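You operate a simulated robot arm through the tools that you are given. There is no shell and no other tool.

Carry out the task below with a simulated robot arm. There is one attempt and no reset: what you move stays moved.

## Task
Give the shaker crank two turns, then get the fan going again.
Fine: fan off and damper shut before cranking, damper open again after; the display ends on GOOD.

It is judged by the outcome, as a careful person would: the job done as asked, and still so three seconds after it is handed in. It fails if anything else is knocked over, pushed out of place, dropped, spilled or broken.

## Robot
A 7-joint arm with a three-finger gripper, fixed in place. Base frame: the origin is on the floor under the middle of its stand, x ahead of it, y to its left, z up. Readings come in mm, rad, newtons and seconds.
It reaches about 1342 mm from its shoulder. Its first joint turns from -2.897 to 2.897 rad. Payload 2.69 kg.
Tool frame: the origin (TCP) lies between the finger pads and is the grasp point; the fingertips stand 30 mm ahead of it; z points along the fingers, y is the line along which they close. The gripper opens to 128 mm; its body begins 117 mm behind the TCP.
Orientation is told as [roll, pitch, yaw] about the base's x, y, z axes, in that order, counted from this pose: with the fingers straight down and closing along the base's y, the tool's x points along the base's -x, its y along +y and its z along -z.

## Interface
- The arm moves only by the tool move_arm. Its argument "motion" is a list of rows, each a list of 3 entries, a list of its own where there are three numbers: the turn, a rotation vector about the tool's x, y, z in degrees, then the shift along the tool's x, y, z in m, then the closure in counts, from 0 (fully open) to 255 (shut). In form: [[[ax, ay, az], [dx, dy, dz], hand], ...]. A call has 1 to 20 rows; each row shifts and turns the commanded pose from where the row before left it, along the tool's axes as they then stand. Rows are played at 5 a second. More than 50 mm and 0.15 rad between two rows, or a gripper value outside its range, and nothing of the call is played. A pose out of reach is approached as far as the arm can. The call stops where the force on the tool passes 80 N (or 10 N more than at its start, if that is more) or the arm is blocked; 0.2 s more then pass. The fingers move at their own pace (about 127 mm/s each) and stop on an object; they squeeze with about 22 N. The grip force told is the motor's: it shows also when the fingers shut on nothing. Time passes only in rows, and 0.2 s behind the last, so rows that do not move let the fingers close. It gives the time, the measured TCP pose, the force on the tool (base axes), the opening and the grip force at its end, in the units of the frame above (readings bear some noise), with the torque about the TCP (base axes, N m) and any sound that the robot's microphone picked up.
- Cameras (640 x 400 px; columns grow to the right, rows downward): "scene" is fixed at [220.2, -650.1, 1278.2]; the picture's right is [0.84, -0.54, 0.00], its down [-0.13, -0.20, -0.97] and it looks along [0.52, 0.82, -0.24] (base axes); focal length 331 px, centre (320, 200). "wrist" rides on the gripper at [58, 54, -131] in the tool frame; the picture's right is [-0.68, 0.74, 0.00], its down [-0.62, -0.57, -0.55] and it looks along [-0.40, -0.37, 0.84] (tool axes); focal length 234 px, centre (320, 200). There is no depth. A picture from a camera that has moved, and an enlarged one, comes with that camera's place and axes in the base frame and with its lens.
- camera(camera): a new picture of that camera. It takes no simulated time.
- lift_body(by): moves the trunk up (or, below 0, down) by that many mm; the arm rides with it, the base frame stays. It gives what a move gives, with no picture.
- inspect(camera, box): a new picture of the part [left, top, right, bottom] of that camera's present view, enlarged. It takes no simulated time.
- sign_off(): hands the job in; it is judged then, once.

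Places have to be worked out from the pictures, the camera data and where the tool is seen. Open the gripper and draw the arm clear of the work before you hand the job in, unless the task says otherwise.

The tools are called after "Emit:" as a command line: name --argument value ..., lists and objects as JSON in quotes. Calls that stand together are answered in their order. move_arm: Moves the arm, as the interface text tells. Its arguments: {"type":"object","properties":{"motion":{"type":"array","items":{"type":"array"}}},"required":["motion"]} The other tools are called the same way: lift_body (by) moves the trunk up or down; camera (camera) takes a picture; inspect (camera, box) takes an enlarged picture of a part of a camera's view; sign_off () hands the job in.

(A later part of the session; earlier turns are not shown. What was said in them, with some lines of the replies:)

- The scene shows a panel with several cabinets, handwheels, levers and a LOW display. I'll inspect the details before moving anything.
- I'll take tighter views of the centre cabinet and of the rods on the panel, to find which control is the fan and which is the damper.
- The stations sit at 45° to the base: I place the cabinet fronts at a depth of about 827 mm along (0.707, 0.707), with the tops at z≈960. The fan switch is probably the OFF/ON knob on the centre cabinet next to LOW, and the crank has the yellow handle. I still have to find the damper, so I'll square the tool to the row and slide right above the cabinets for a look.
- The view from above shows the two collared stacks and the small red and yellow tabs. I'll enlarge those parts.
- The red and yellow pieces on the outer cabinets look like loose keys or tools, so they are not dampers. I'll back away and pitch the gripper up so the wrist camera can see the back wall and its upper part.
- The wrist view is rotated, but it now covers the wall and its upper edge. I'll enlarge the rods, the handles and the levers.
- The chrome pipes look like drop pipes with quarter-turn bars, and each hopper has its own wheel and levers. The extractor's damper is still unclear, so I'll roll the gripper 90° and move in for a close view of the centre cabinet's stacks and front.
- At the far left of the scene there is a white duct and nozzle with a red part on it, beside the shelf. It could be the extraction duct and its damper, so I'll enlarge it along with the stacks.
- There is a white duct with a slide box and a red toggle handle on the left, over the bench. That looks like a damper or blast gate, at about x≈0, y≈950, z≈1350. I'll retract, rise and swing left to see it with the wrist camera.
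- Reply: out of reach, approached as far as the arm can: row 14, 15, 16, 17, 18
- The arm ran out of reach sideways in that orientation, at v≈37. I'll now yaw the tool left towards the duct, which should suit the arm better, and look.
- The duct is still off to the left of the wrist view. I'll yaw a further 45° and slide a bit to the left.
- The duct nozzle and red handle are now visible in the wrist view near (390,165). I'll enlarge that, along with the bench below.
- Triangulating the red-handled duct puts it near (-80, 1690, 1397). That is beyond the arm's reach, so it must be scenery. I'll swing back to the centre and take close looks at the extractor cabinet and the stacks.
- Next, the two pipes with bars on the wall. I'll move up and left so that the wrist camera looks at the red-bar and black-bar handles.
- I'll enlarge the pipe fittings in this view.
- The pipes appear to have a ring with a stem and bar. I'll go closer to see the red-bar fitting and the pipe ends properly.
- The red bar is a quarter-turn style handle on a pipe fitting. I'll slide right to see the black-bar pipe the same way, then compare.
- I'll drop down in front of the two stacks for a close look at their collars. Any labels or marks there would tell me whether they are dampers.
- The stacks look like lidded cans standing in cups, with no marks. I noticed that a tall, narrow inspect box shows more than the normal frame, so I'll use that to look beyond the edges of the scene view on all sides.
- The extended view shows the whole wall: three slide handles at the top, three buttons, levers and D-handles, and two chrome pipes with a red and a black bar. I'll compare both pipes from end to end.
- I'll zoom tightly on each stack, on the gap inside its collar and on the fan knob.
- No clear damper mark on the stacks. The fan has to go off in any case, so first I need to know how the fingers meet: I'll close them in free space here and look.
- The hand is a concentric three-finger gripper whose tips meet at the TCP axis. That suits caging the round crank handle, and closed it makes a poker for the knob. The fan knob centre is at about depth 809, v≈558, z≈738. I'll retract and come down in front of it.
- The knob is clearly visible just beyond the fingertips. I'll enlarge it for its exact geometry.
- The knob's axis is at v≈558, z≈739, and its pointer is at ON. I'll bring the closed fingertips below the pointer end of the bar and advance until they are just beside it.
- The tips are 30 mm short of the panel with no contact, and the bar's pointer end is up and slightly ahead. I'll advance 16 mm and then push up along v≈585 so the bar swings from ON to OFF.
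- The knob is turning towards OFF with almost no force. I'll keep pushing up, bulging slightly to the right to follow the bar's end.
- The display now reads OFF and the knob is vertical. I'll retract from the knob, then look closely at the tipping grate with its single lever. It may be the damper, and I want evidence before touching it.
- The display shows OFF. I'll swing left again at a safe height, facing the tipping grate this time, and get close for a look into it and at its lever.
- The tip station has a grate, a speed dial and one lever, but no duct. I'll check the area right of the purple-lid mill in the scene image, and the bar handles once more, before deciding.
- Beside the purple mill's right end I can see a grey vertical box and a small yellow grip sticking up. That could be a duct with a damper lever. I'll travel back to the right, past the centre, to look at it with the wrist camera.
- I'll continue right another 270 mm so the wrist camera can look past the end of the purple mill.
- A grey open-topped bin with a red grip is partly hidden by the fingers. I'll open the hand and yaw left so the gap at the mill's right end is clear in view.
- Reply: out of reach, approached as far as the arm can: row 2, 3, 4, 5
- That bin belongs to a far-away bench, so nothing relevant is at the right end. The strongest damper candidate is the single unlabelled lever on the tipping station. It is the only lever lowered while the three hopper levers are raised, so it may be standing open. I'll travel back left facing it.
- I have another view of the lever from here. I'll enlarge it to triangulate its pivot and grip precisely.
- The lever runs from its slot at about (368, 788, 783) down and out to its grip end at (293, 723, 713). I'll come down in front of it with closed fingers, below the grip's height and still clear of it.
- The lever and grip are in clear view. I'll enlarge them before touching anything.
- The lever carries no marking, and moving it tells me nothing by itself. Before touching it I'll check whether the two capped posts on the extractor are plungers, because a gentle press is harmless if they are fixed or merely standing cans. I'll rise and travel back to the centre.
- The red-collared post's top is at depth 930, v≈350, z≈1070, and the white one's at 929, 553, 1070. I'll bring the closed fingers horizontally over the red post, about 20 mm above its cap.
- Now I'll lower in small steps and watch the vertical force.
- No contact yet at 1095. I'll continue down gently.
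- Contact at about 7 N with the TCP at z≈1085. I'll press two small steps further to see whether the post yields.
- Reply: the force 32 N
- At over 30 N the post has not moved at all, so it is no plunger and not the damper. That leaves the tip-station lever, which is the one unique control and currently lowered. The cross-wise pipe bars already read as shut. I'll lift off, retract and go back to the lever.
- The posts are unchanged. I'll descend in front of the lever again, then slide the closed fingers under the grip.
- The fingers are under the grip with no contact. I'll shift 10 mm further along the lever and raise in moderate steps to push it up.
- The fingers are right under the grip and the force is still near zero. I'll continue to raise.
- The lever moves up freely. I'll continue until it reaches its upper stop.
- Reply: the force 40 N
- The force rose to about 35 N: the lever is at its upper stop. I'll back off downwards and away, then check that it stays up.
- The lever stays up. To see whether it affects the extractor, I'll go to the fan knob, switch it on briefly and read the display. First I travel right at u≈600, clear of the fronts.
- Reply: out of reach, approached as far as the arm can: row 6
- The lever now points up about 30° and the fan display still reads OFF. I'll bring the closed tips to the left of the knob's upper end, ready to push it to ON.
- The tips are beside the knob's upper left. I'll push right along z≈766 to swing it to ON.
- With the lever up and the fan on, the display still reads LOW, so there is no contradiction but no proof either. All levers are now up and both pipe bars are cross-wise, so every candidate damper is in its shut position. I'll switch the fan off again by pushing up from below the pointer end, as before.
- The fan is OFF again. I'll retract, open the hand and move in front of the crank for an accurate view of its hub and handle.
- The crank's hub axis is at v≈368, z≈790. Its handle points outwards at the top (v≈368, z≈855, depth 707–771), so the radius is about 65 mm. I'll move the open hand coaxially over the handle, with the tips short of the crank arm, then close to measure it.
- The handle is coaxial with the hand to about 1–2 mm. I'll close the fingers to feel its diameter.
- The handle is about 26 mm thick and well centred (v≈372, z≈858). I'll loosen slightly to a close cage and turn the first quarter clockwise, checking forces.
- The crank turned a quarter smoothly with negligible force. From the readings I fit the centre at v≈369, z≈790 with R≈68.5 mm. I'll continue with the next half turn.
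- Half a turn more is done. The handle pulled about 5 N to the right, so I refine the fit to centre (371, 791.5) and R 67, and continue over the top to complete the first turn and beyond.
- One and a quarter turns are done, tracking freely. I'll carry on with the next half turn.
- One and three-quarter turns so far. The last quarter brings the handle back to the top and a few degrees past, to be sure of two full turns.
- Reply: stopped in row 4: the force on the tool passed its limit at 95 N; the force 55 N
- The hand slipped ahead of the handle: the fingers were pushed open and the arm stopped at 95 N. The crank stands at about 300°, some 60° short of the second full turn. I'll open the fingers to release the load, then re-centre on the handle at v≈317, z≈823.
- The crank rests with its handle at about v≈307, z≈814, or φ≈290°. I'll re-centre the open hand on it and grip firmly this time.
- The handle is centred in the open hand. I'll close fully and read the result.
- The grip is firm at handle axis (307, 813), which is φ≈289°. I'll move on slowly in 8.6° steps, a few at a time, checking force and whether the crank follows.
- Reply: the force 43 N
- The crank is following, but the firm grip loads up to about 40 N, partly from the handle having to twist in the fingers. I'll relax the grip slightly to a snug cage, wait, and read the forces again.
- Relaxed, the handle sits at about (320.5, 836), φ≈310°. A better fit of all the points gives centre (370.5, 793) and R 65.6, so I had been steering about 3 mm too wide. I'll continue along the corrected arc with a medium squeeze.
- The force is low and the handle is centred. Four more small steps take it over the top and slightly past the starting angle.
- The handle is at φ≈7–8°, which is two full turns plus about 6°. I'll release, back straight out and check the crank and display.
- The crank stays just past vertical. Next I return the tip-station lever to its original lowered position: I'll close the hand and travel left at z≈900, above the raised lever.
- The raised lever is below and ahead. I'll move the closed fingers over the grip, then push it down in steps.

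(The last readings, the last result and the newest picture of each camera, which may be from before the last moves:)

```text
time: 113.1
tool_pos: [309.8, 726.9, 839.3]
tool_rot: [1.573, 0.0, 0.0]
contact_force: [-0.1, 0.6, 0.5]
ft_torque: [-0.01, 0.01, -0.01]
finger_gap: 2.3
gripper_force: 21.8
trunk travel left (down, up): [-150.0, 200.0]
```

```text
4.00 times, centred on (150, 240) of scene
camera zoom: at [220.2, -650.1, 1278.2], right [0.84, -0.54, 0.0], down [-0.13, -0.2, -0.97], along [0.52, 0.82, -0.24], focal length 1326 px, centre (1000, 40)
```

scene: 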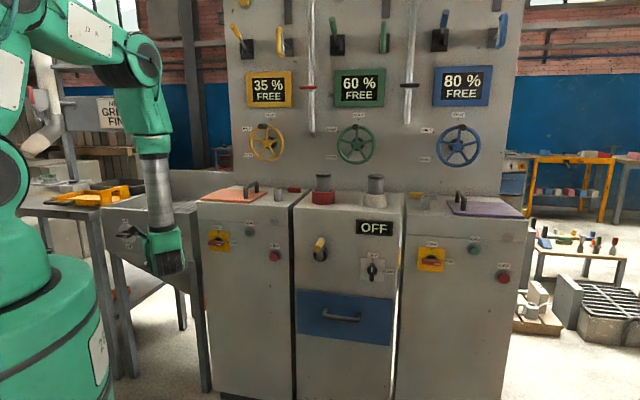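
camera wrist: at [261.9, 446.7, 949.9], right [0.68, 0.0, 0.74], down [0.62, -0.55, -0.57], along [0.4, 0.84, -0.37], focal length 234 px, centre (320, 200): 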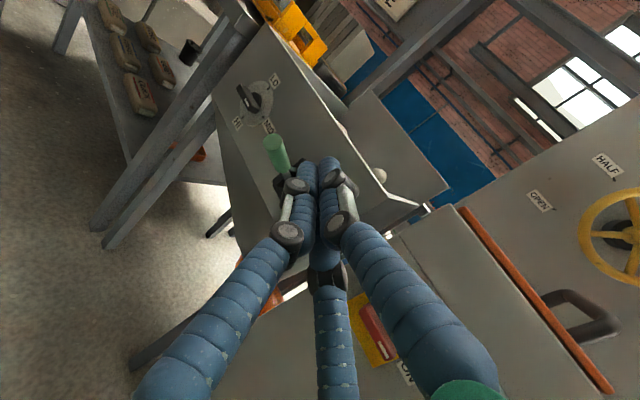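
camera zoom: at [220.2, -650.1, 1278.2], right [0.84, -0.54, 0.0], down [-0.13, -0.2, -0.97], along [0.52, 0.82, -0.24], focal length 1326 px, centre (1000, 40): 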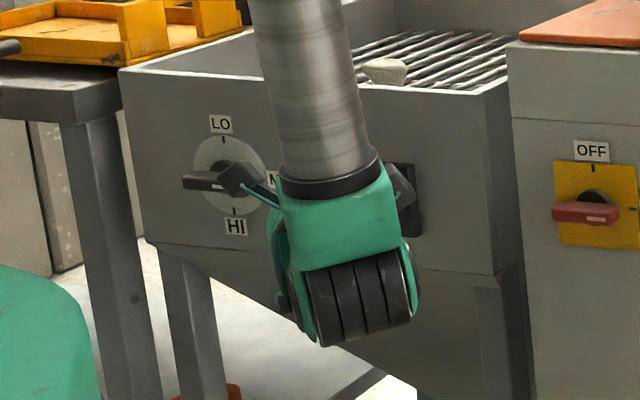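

The grip is just below the fingers and the force is near zero. I'll continue downward.

Emit:
move_arm --motion '[[[0, 0, 0], [0, -0.012, 0], 255], [[0, 0, 0], [0, -0.012, 0], 255], [[0, 0, 0], [0, -0.012, 0], 255], [[0, 0, 0], [0, -0.012, 0], 255]]'

Emit:
inspect --camera "wrist" --box '[220, 60, 480, 260]'

```text
time: 114.1
tool_pos: [310.2, 726.2, 791.5]
tool_rot: [1.574, -0.001, -0.001]
contact_force: [0.3, -0.5, 0.8]
ft_torque: [0.01, 0.01, 0.01]
finger_gap: 2.4
gripper_force: 21.6
trunk travel left (down, up): [-150.0, 200.0]
```

```text
2.00 times, centred on (350, 160) of wrist
camera zoom: at [252.3, 595.0, 844.0], right [0.68, 0.0, 0.74], down [0.62, -0.55, -0.57], along [0.4, 0.84, -0.37], focal length 468 px, centre (260, 280)
```

zoom: 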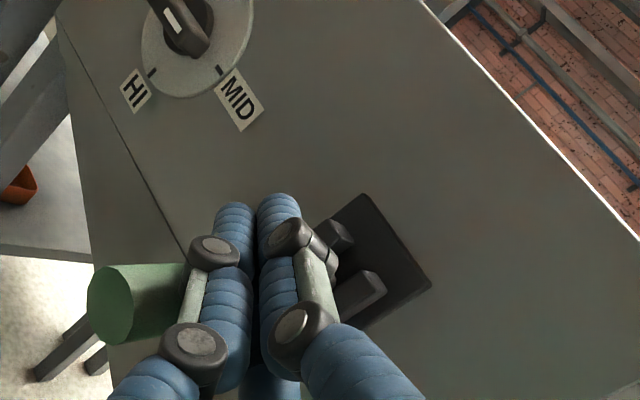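

The lever is coming down. I'll take it the rest of the way to its lower stop.

Emit:
move_arm --motion '[[[0, 0, 0], [0, -0.012, 0], 255], [[0, 0, 0], [0, -0.01, 0], 255], [[0, 0, 0], [0, -0.008, 0], 255]]'

Emit:
inspect --camera "wrist" --box '[220, 60, 480, 260]'

```text
time: 114.9
tool_pos: [310.5, 725.6, 763.9]
tool_rot: [1.58, -0.004, 0.001]
contact_force: [-9.1, -9.1, 22.6]
ft_torque: [0.56, -0.16, 0.03]
finger_gap: 2.5
gripper_force: 22.0
trunk travel left (down, up): [-150.0, 200.0]
```

```text
2.00 times, centred on (350, 160) of wrist
camera zoom: at [252.2, 593.7, 816.5], right [0.67, -0.01, 0.74], down [0.62, -0.54, -0.57], along [0.4, 0.84, -0.36], focal length 468 px, centre (260, 280)
```

zoom: 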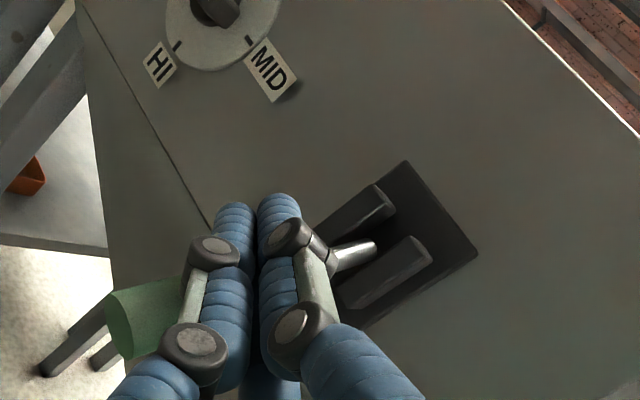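

It is at the lower stop, with a 23 N reaction. I'll lift off, retract and check the lever's position against the original.

Emit:
move_arm --motion '[[[0, 0, 0], [0, 0.015, 0], 255], [[0, 0, 0], [0, 0.03, 0], 255], [[0, 0, 0], [0, 0.01, -0.045], 255], [[0, 0, 0], [0, 0, -0.045], 255], [[0, 0, 0], [0, 0, -0.045], 255], [[0, 0, 0], [0, 0, -0.035], 255]]'

Emit:
camera --camera "wrist"

Emit:
camera --camera "scene"

```text
time: 116.3
tool_pos: [313.2, 557.7, 817.9]
tool_rot: [1.573, 0.0, -0.001]
contact_force: [0.2, 0.3, -0.2]
ft_torque: [0.0, -0.03, -0.02]
finger_gap: 2.4
gripper_force: 22.0
trunk travel left (down, up): [-150.0, 200.0]
```

```text
taken
camera wrist: at [255.5, 425.4, 870.9], right [0.68, 0.0, 0.74], down [0.62, -0.55, -0.57], along [0.4, 0.84, -0.37], focal length 234 px, centre (320, 200)
```

wrist: 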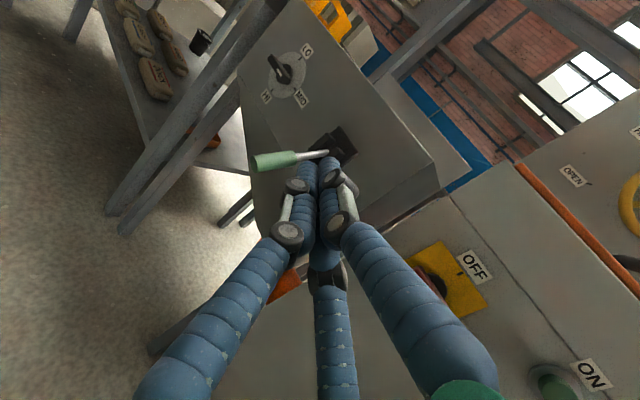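

```text
taken
```

scene: 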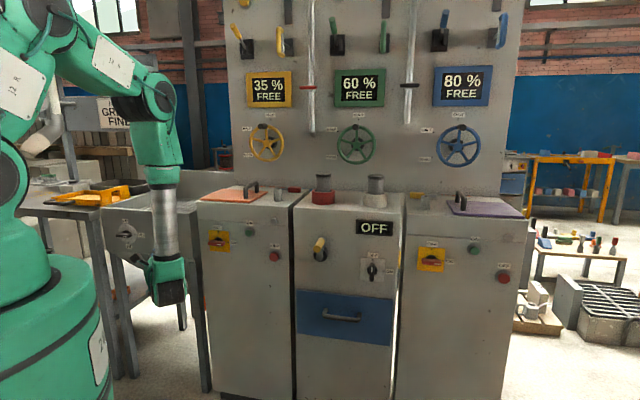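

The lever is down as it was at the start. I'll go back to the fan knob at the centre and switch the fan on.

Emit:
move_arm --motion '[[[0, -7.5, 0], [-0.0325, -0.0035, -0.0325], 255], [[0, -7.5, 0], [-0.0365, -0.0035, -0.028], 255], [[0, -7.5, 0], [-0.0398, -0.0035, -0.023], 255], [[0, -7.5, 0], [-0.0425, -0.0035, -0.0176], 255], [[0, -7.5, 0], [-0.0444, -0.0035, -0.0119], 255], [[0, -7.5, 0], [-0.0456, -0.0035, -0.006], 255], [[0, 0, 0], [-0.0455, -0.0035, 0], 255], [[0, 0, 0], [-0.0455, -0.0035, 0], 255], [[0, 0, 0], [-0.0455, -0.0035, 0], 255], [[0, 0, 0], [-0.0455, -0.0035, 0], 255], [[0, 0, 0], [-0.0455, -0.0035, 0], 255], [[0, 0, 0], [-0.0455, -0.0035, 0], 255], [[0, 0, 0], [-0.0455, -0.0035, 0], 255], [[0, 0, 0], [-0.0455, -0.0035, 0], 255], [[0, 0, 0], [-0.0455, -0.0035, 0], 255]]'

Emit:
inspect --camera "scene" --box '[100, 190, 200, 290]'

Emit:
inspect --camera "wrist" --box '[220, 50, 420, 220]'

```text
time: 119.5
tool_pos: [793.8, 77.5, 763.1]
tool_rot: [1.574, 0.001, -0.784]
contact_force: [-0.3, 0.3, -1.2]
ft_torque: [-0.03, 0.03, 0.0]
finger_gap: 2.5
gripper_force: 21.7
out of reach, approached as far as the arm can: row 6
trunk travel left (down, up): [-150.0, 200.0]
```

```text
4.00 times, centred on (150, 240) of scene
camera zoom: at [220.2, -650.1, 1278.2], right [0.84, -0.54, 0.0], down [-0.13, -0.2, -0.97], along [0.52, 0.82, -0.24], focal length 1326 px, centre (1000, 40)
```

zoom: 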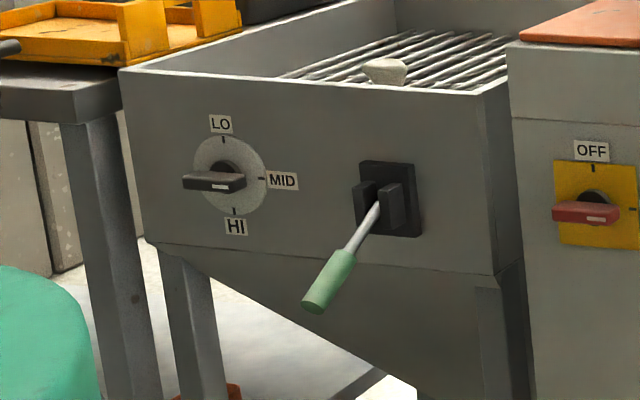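

```text
2.35 times, centred on (320, 135) of wrist
camera zoom: at [659.7, 26.2, 816.4], right [0.48, -0.48, 0.73], down [0.05, -0.82, -0.57], along [0.88, 0.31, -0.37], focal length 551 px, centre (320, 353)
```

zoom: 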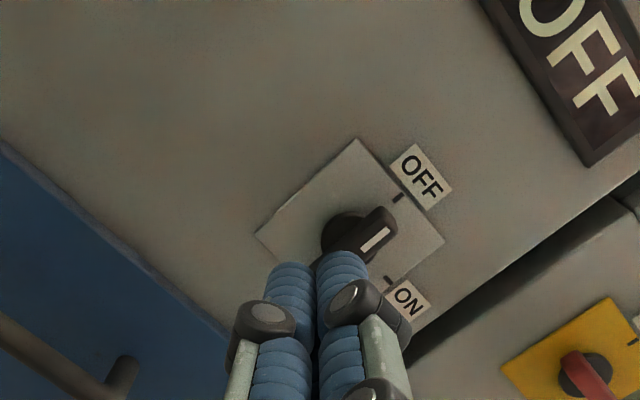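

The lever looks just as it did at the start. I'll approach the knob's upper left as before and push right to ON.

Emit:
move_arm --motion '[[[0, 0, 0], [-0.0085, 0.003, 0], 255], [[0, 0, 0], [0, 0, 0.041], 255], [[0, 0, 0], [0, 0, 0.041], 255], [[0, 0, 0], [0, 0, 0.041], 255], [[0, 0, 0], [0, 0, 0.041], 255], [[0, 0, 0], [-0.009, 0, 0], 255], [[0, 0, 0], [-0.009, 0, 0], 255], [[0, 0, 0], [-0.008, 0, 0], 255], [[0, 0, 0], [-0.008, 0, 0], 255], [[0, 0, 0], [-0.008, 0, 0], 255], [[0, 0, 0], [-0.008, 0, 0], 255], [[0, 0, 0], [-0.008, 0, 0], 255], [[0, 0, 0], [-0.008, 0, 0], 255]]'

Emit:
inspect --camera "scene" --box '[330, 220, 420, 310]'

Emit:
inspect --camera "wrist" --box '[220, 50, 420, 220]'

```text
time: 122.3
tool_pos: [964.0, 141.6, 764.0]
tool_rot: [1.574, 0.002, -0.785]
contact_force: [0.6, -0.2, -0.1]
ft_torque: [-0.02, 0.01, 0.01]
finger_gap: 2.4
gripper_force: 21.5
trunk travel left (down, up): [-150.0, 200.0]
```

```text
4.44 times, centred on (375, 265) of scene
camera zoom: at [220.2, -650.1, 1278.2], right [0.84, -0.54, 0.0], down [-0.13, -0.2, -0.97], along [0.52, 0.82, -0.24], focal length 1473 px, centre (76, -89)
```

zoom: 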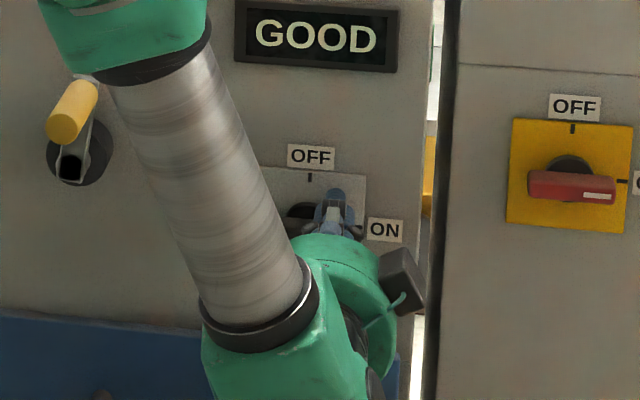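

```text
2.35 times, centred on (320, 135) of wrist
camera zoom: at [830.3, 89.8, 818.0], right [0.48, -0.48, 0.74], down [0.05, -0.82, -0.57], along [0.88, 0.31, -0.37], focal length 551 px, centre (320, 353)
```

zoom: 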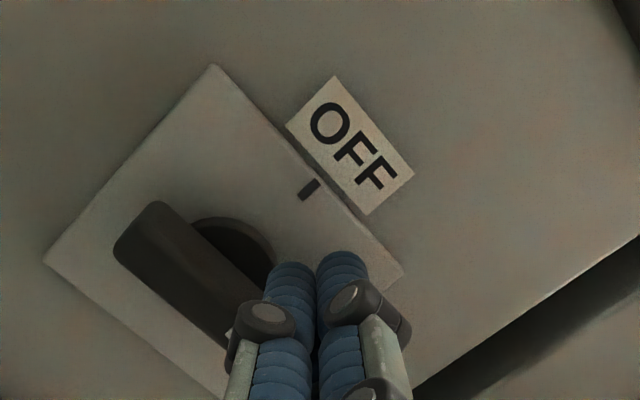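

The display reads GOOD. I'll back off from the knob, retract, open the hand and check that everything is settled.

Emit:
move_arm --motion '[[[0, 0, 0], [0, 0.008, -0.003], 255], [[0, 0, 0], [0, 0.002, -0.045], 255], [[0, 0, 0], [0, 0, -0.045], 255], [[0, 0, 0], [0, 0, -0.045], 255], [[0, 0, 0], [0, 0, -0.045], 200], [[0, 0, 0], [0, 0.03, -0.03], 0], [[0, 0, 0], [0, 0.045, 0], 0], [[0, 0, 0], [0, 0.045, 0], 0], [[0, 0, 0], [0, 0.045, 0], 0], [[0, 0, 0], [0, 0.045, 0], 0], [[0, 0, 0], [0, 0.045, 0], 0], [[0, 0, 0], [0, 0.045, 0], 0], [[0, 0, 0], [0, 0.045, 0], 0]]'

Emit:
camera --camera "scene"

Emit:
inspect --camera "scene" --box '[290, 215, 420, 305]'

Emit:
inspect --camera "scene" --box '[100, 160, 300, 290]'

```text
time: 125.1
tool_pos: [813.3, -12.3, 1118.3]
tool_rot: [1.574, 0.004, -0.786]
contact_force: [0.3, 0.2, -0.4]
ft_torque: [0.04, -0.05, -0.02]
finger_gap: 128.1
gripper_force: 0.1
trunk travel left (down, up): [-150.0, 200.0]
```

```text
taken
```

scene: 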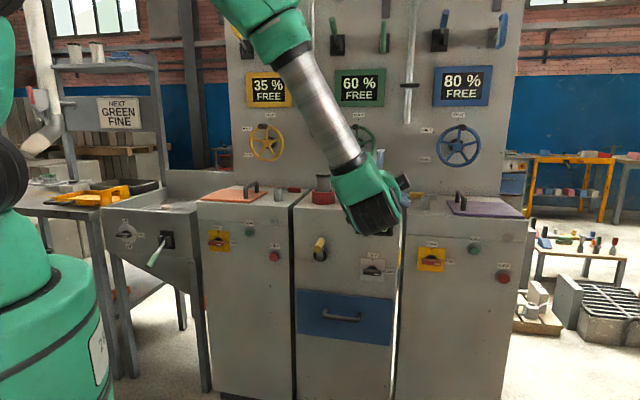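

```text
4.44 times, centred on (355, 260) of scene
camera zoom: at [220.2, -650.1, 1278.2], right [0.84, -0.54, 0.0], down [-0.13, -0.2, -0.97], along [0.52, 0.82, -0.24], focal length 1473 px, centre (164, -67)
```

zoom: 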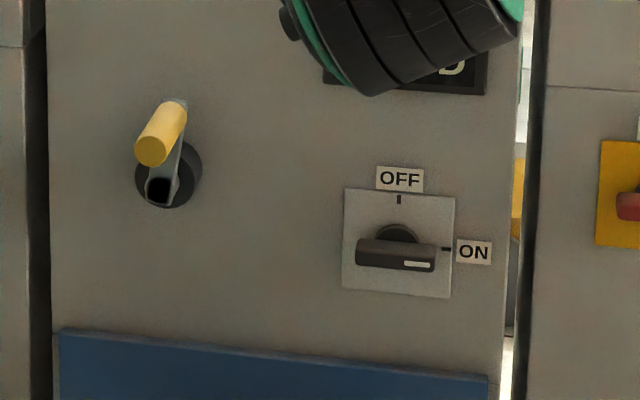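

```text
3.08 times, centred on (200, 225) of scene
camera zoom: at [220.2, -650.1, 1278.2], right [0.84, -0.54, 0.0], down [-0.13, -0.2, -0.97], along [0.52, 0.82, -0.24], focal length 1020 px, centre (689, 123)
```

zoom: 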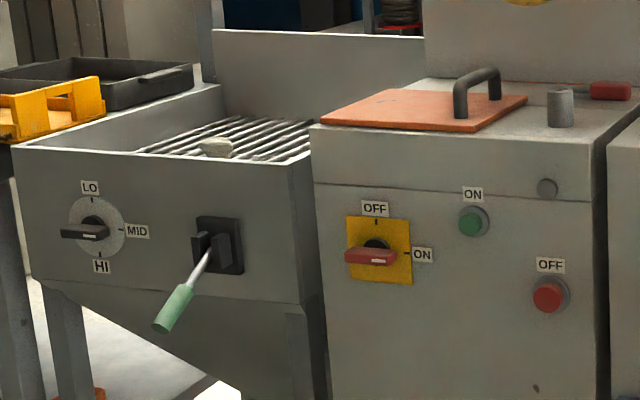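

The knob points at ON and the lever and crank are in place. I'll draw the arm further back and up so the display is visible, then confirm it a last time.

Emit:
move_arm --motion '[[[0, 0, 0], [0.03, 0.02, -0.02], 0], [[0, 0, 0], [0.03, 0.02, -0.02], 0], [[0, 0, 0], [0.03, 0.02, -0.02], 0], [[0, 0, 0], [0.03, 0.02, -0.01], 0], [[0, 0, 0], [0.03, 0.02, 0], 0], [[0, 0, 0], [0.03, 0.02, 0], 0], [[0, 0, 0], [0, 0, 0], 0], [[0, 0, 0], [0, 0, 0], 0], [[0, 0, 0], [0, 0, 0], 0], [[0, 0, 0], [0, 0, 0], 0], [[0, 0, 0], [0, 0, 0], 0]]'

Emit:
camera --camera "scene"

Emit:
inspect --camera "scene" --box '[290, 160, 420, 300]'

```text
time: 127.5
tool_pos: [634.5, 61.6, 1241.1]
tool_rot: [1.574, 0.002, -0.785]
contact_force: [-1.1, 0.0, -0.7]
ft_torque: [-0.03, 0.02, 0.0]
finger_gap: 128.1
gripper_force: 0.0
trunk travel left (down, up): [-150.0, 200.0]
```

```text
taken
```

scene: 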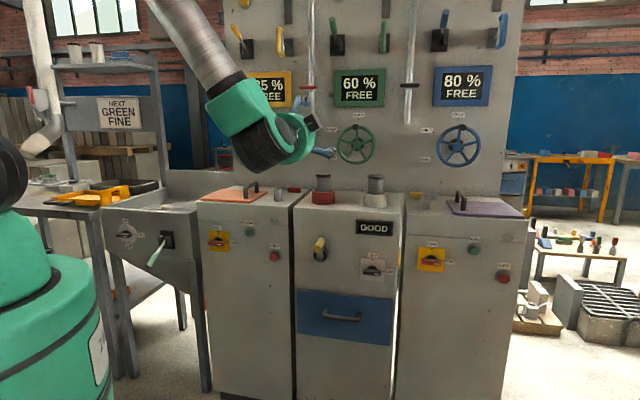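

```text
2.86 times, centred on (355, 230) of scene
camera zoom: at [220.2, -650.1, 1278.2], right [0.84, -0.54, 0.0], down [-0.13, -0.2, -0.97], along [0.52, 0.82, -0.24], focal length 947 px, centre (220, 114)
```

zoom: 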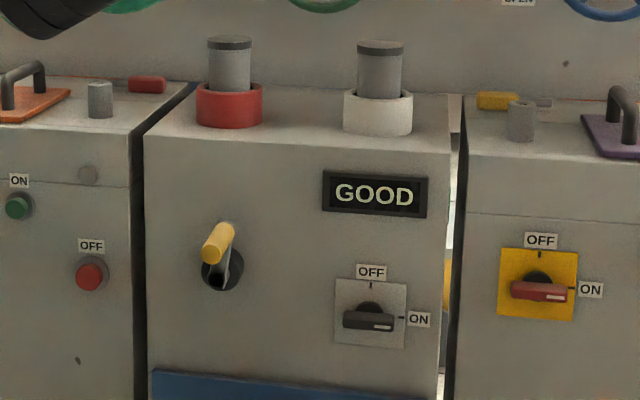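

The display holds GOOD. The fan knob is ON, the lever is back down, the crank has had its two turns, nothing else has moved, and the arm is clear with the hand open. I'm handing the job in.

Emit:
sign_off

```text
The job is handed in.
```

I gave the shaker crank two full turns and switched the fan back on. The display reads GOOD and was still holding it a few seconds later. The job is handed in.

- **Damper:** nothing in the scene is labelled as the damper, so I had to guess. I used the single lever on the tipping grate: up before cranking, back down to its original position after. Moving it never changed the display by itself, so GOOD fits that choice but doesn't prove it.
- **Fan:** it was off for all the cranking. I turned it on once briefly before cranking, with the lever up, to see whether the lever affected the display. It stayed on LOW, and I switched the fan off again.
- **Crank:** it ended about 6° past two full turns. Late in the second turn the hand slipped off the handle at 95 N. The crank settled back a little, and I gripped the handle again and finished the turn.
- **Other contact:** I pressed down on the red-collared post at about 30 N to see if it was a plunger. It didn't move.

In the last pictures nothing else looks out of place. The hand is open and the arm is clear of the work.
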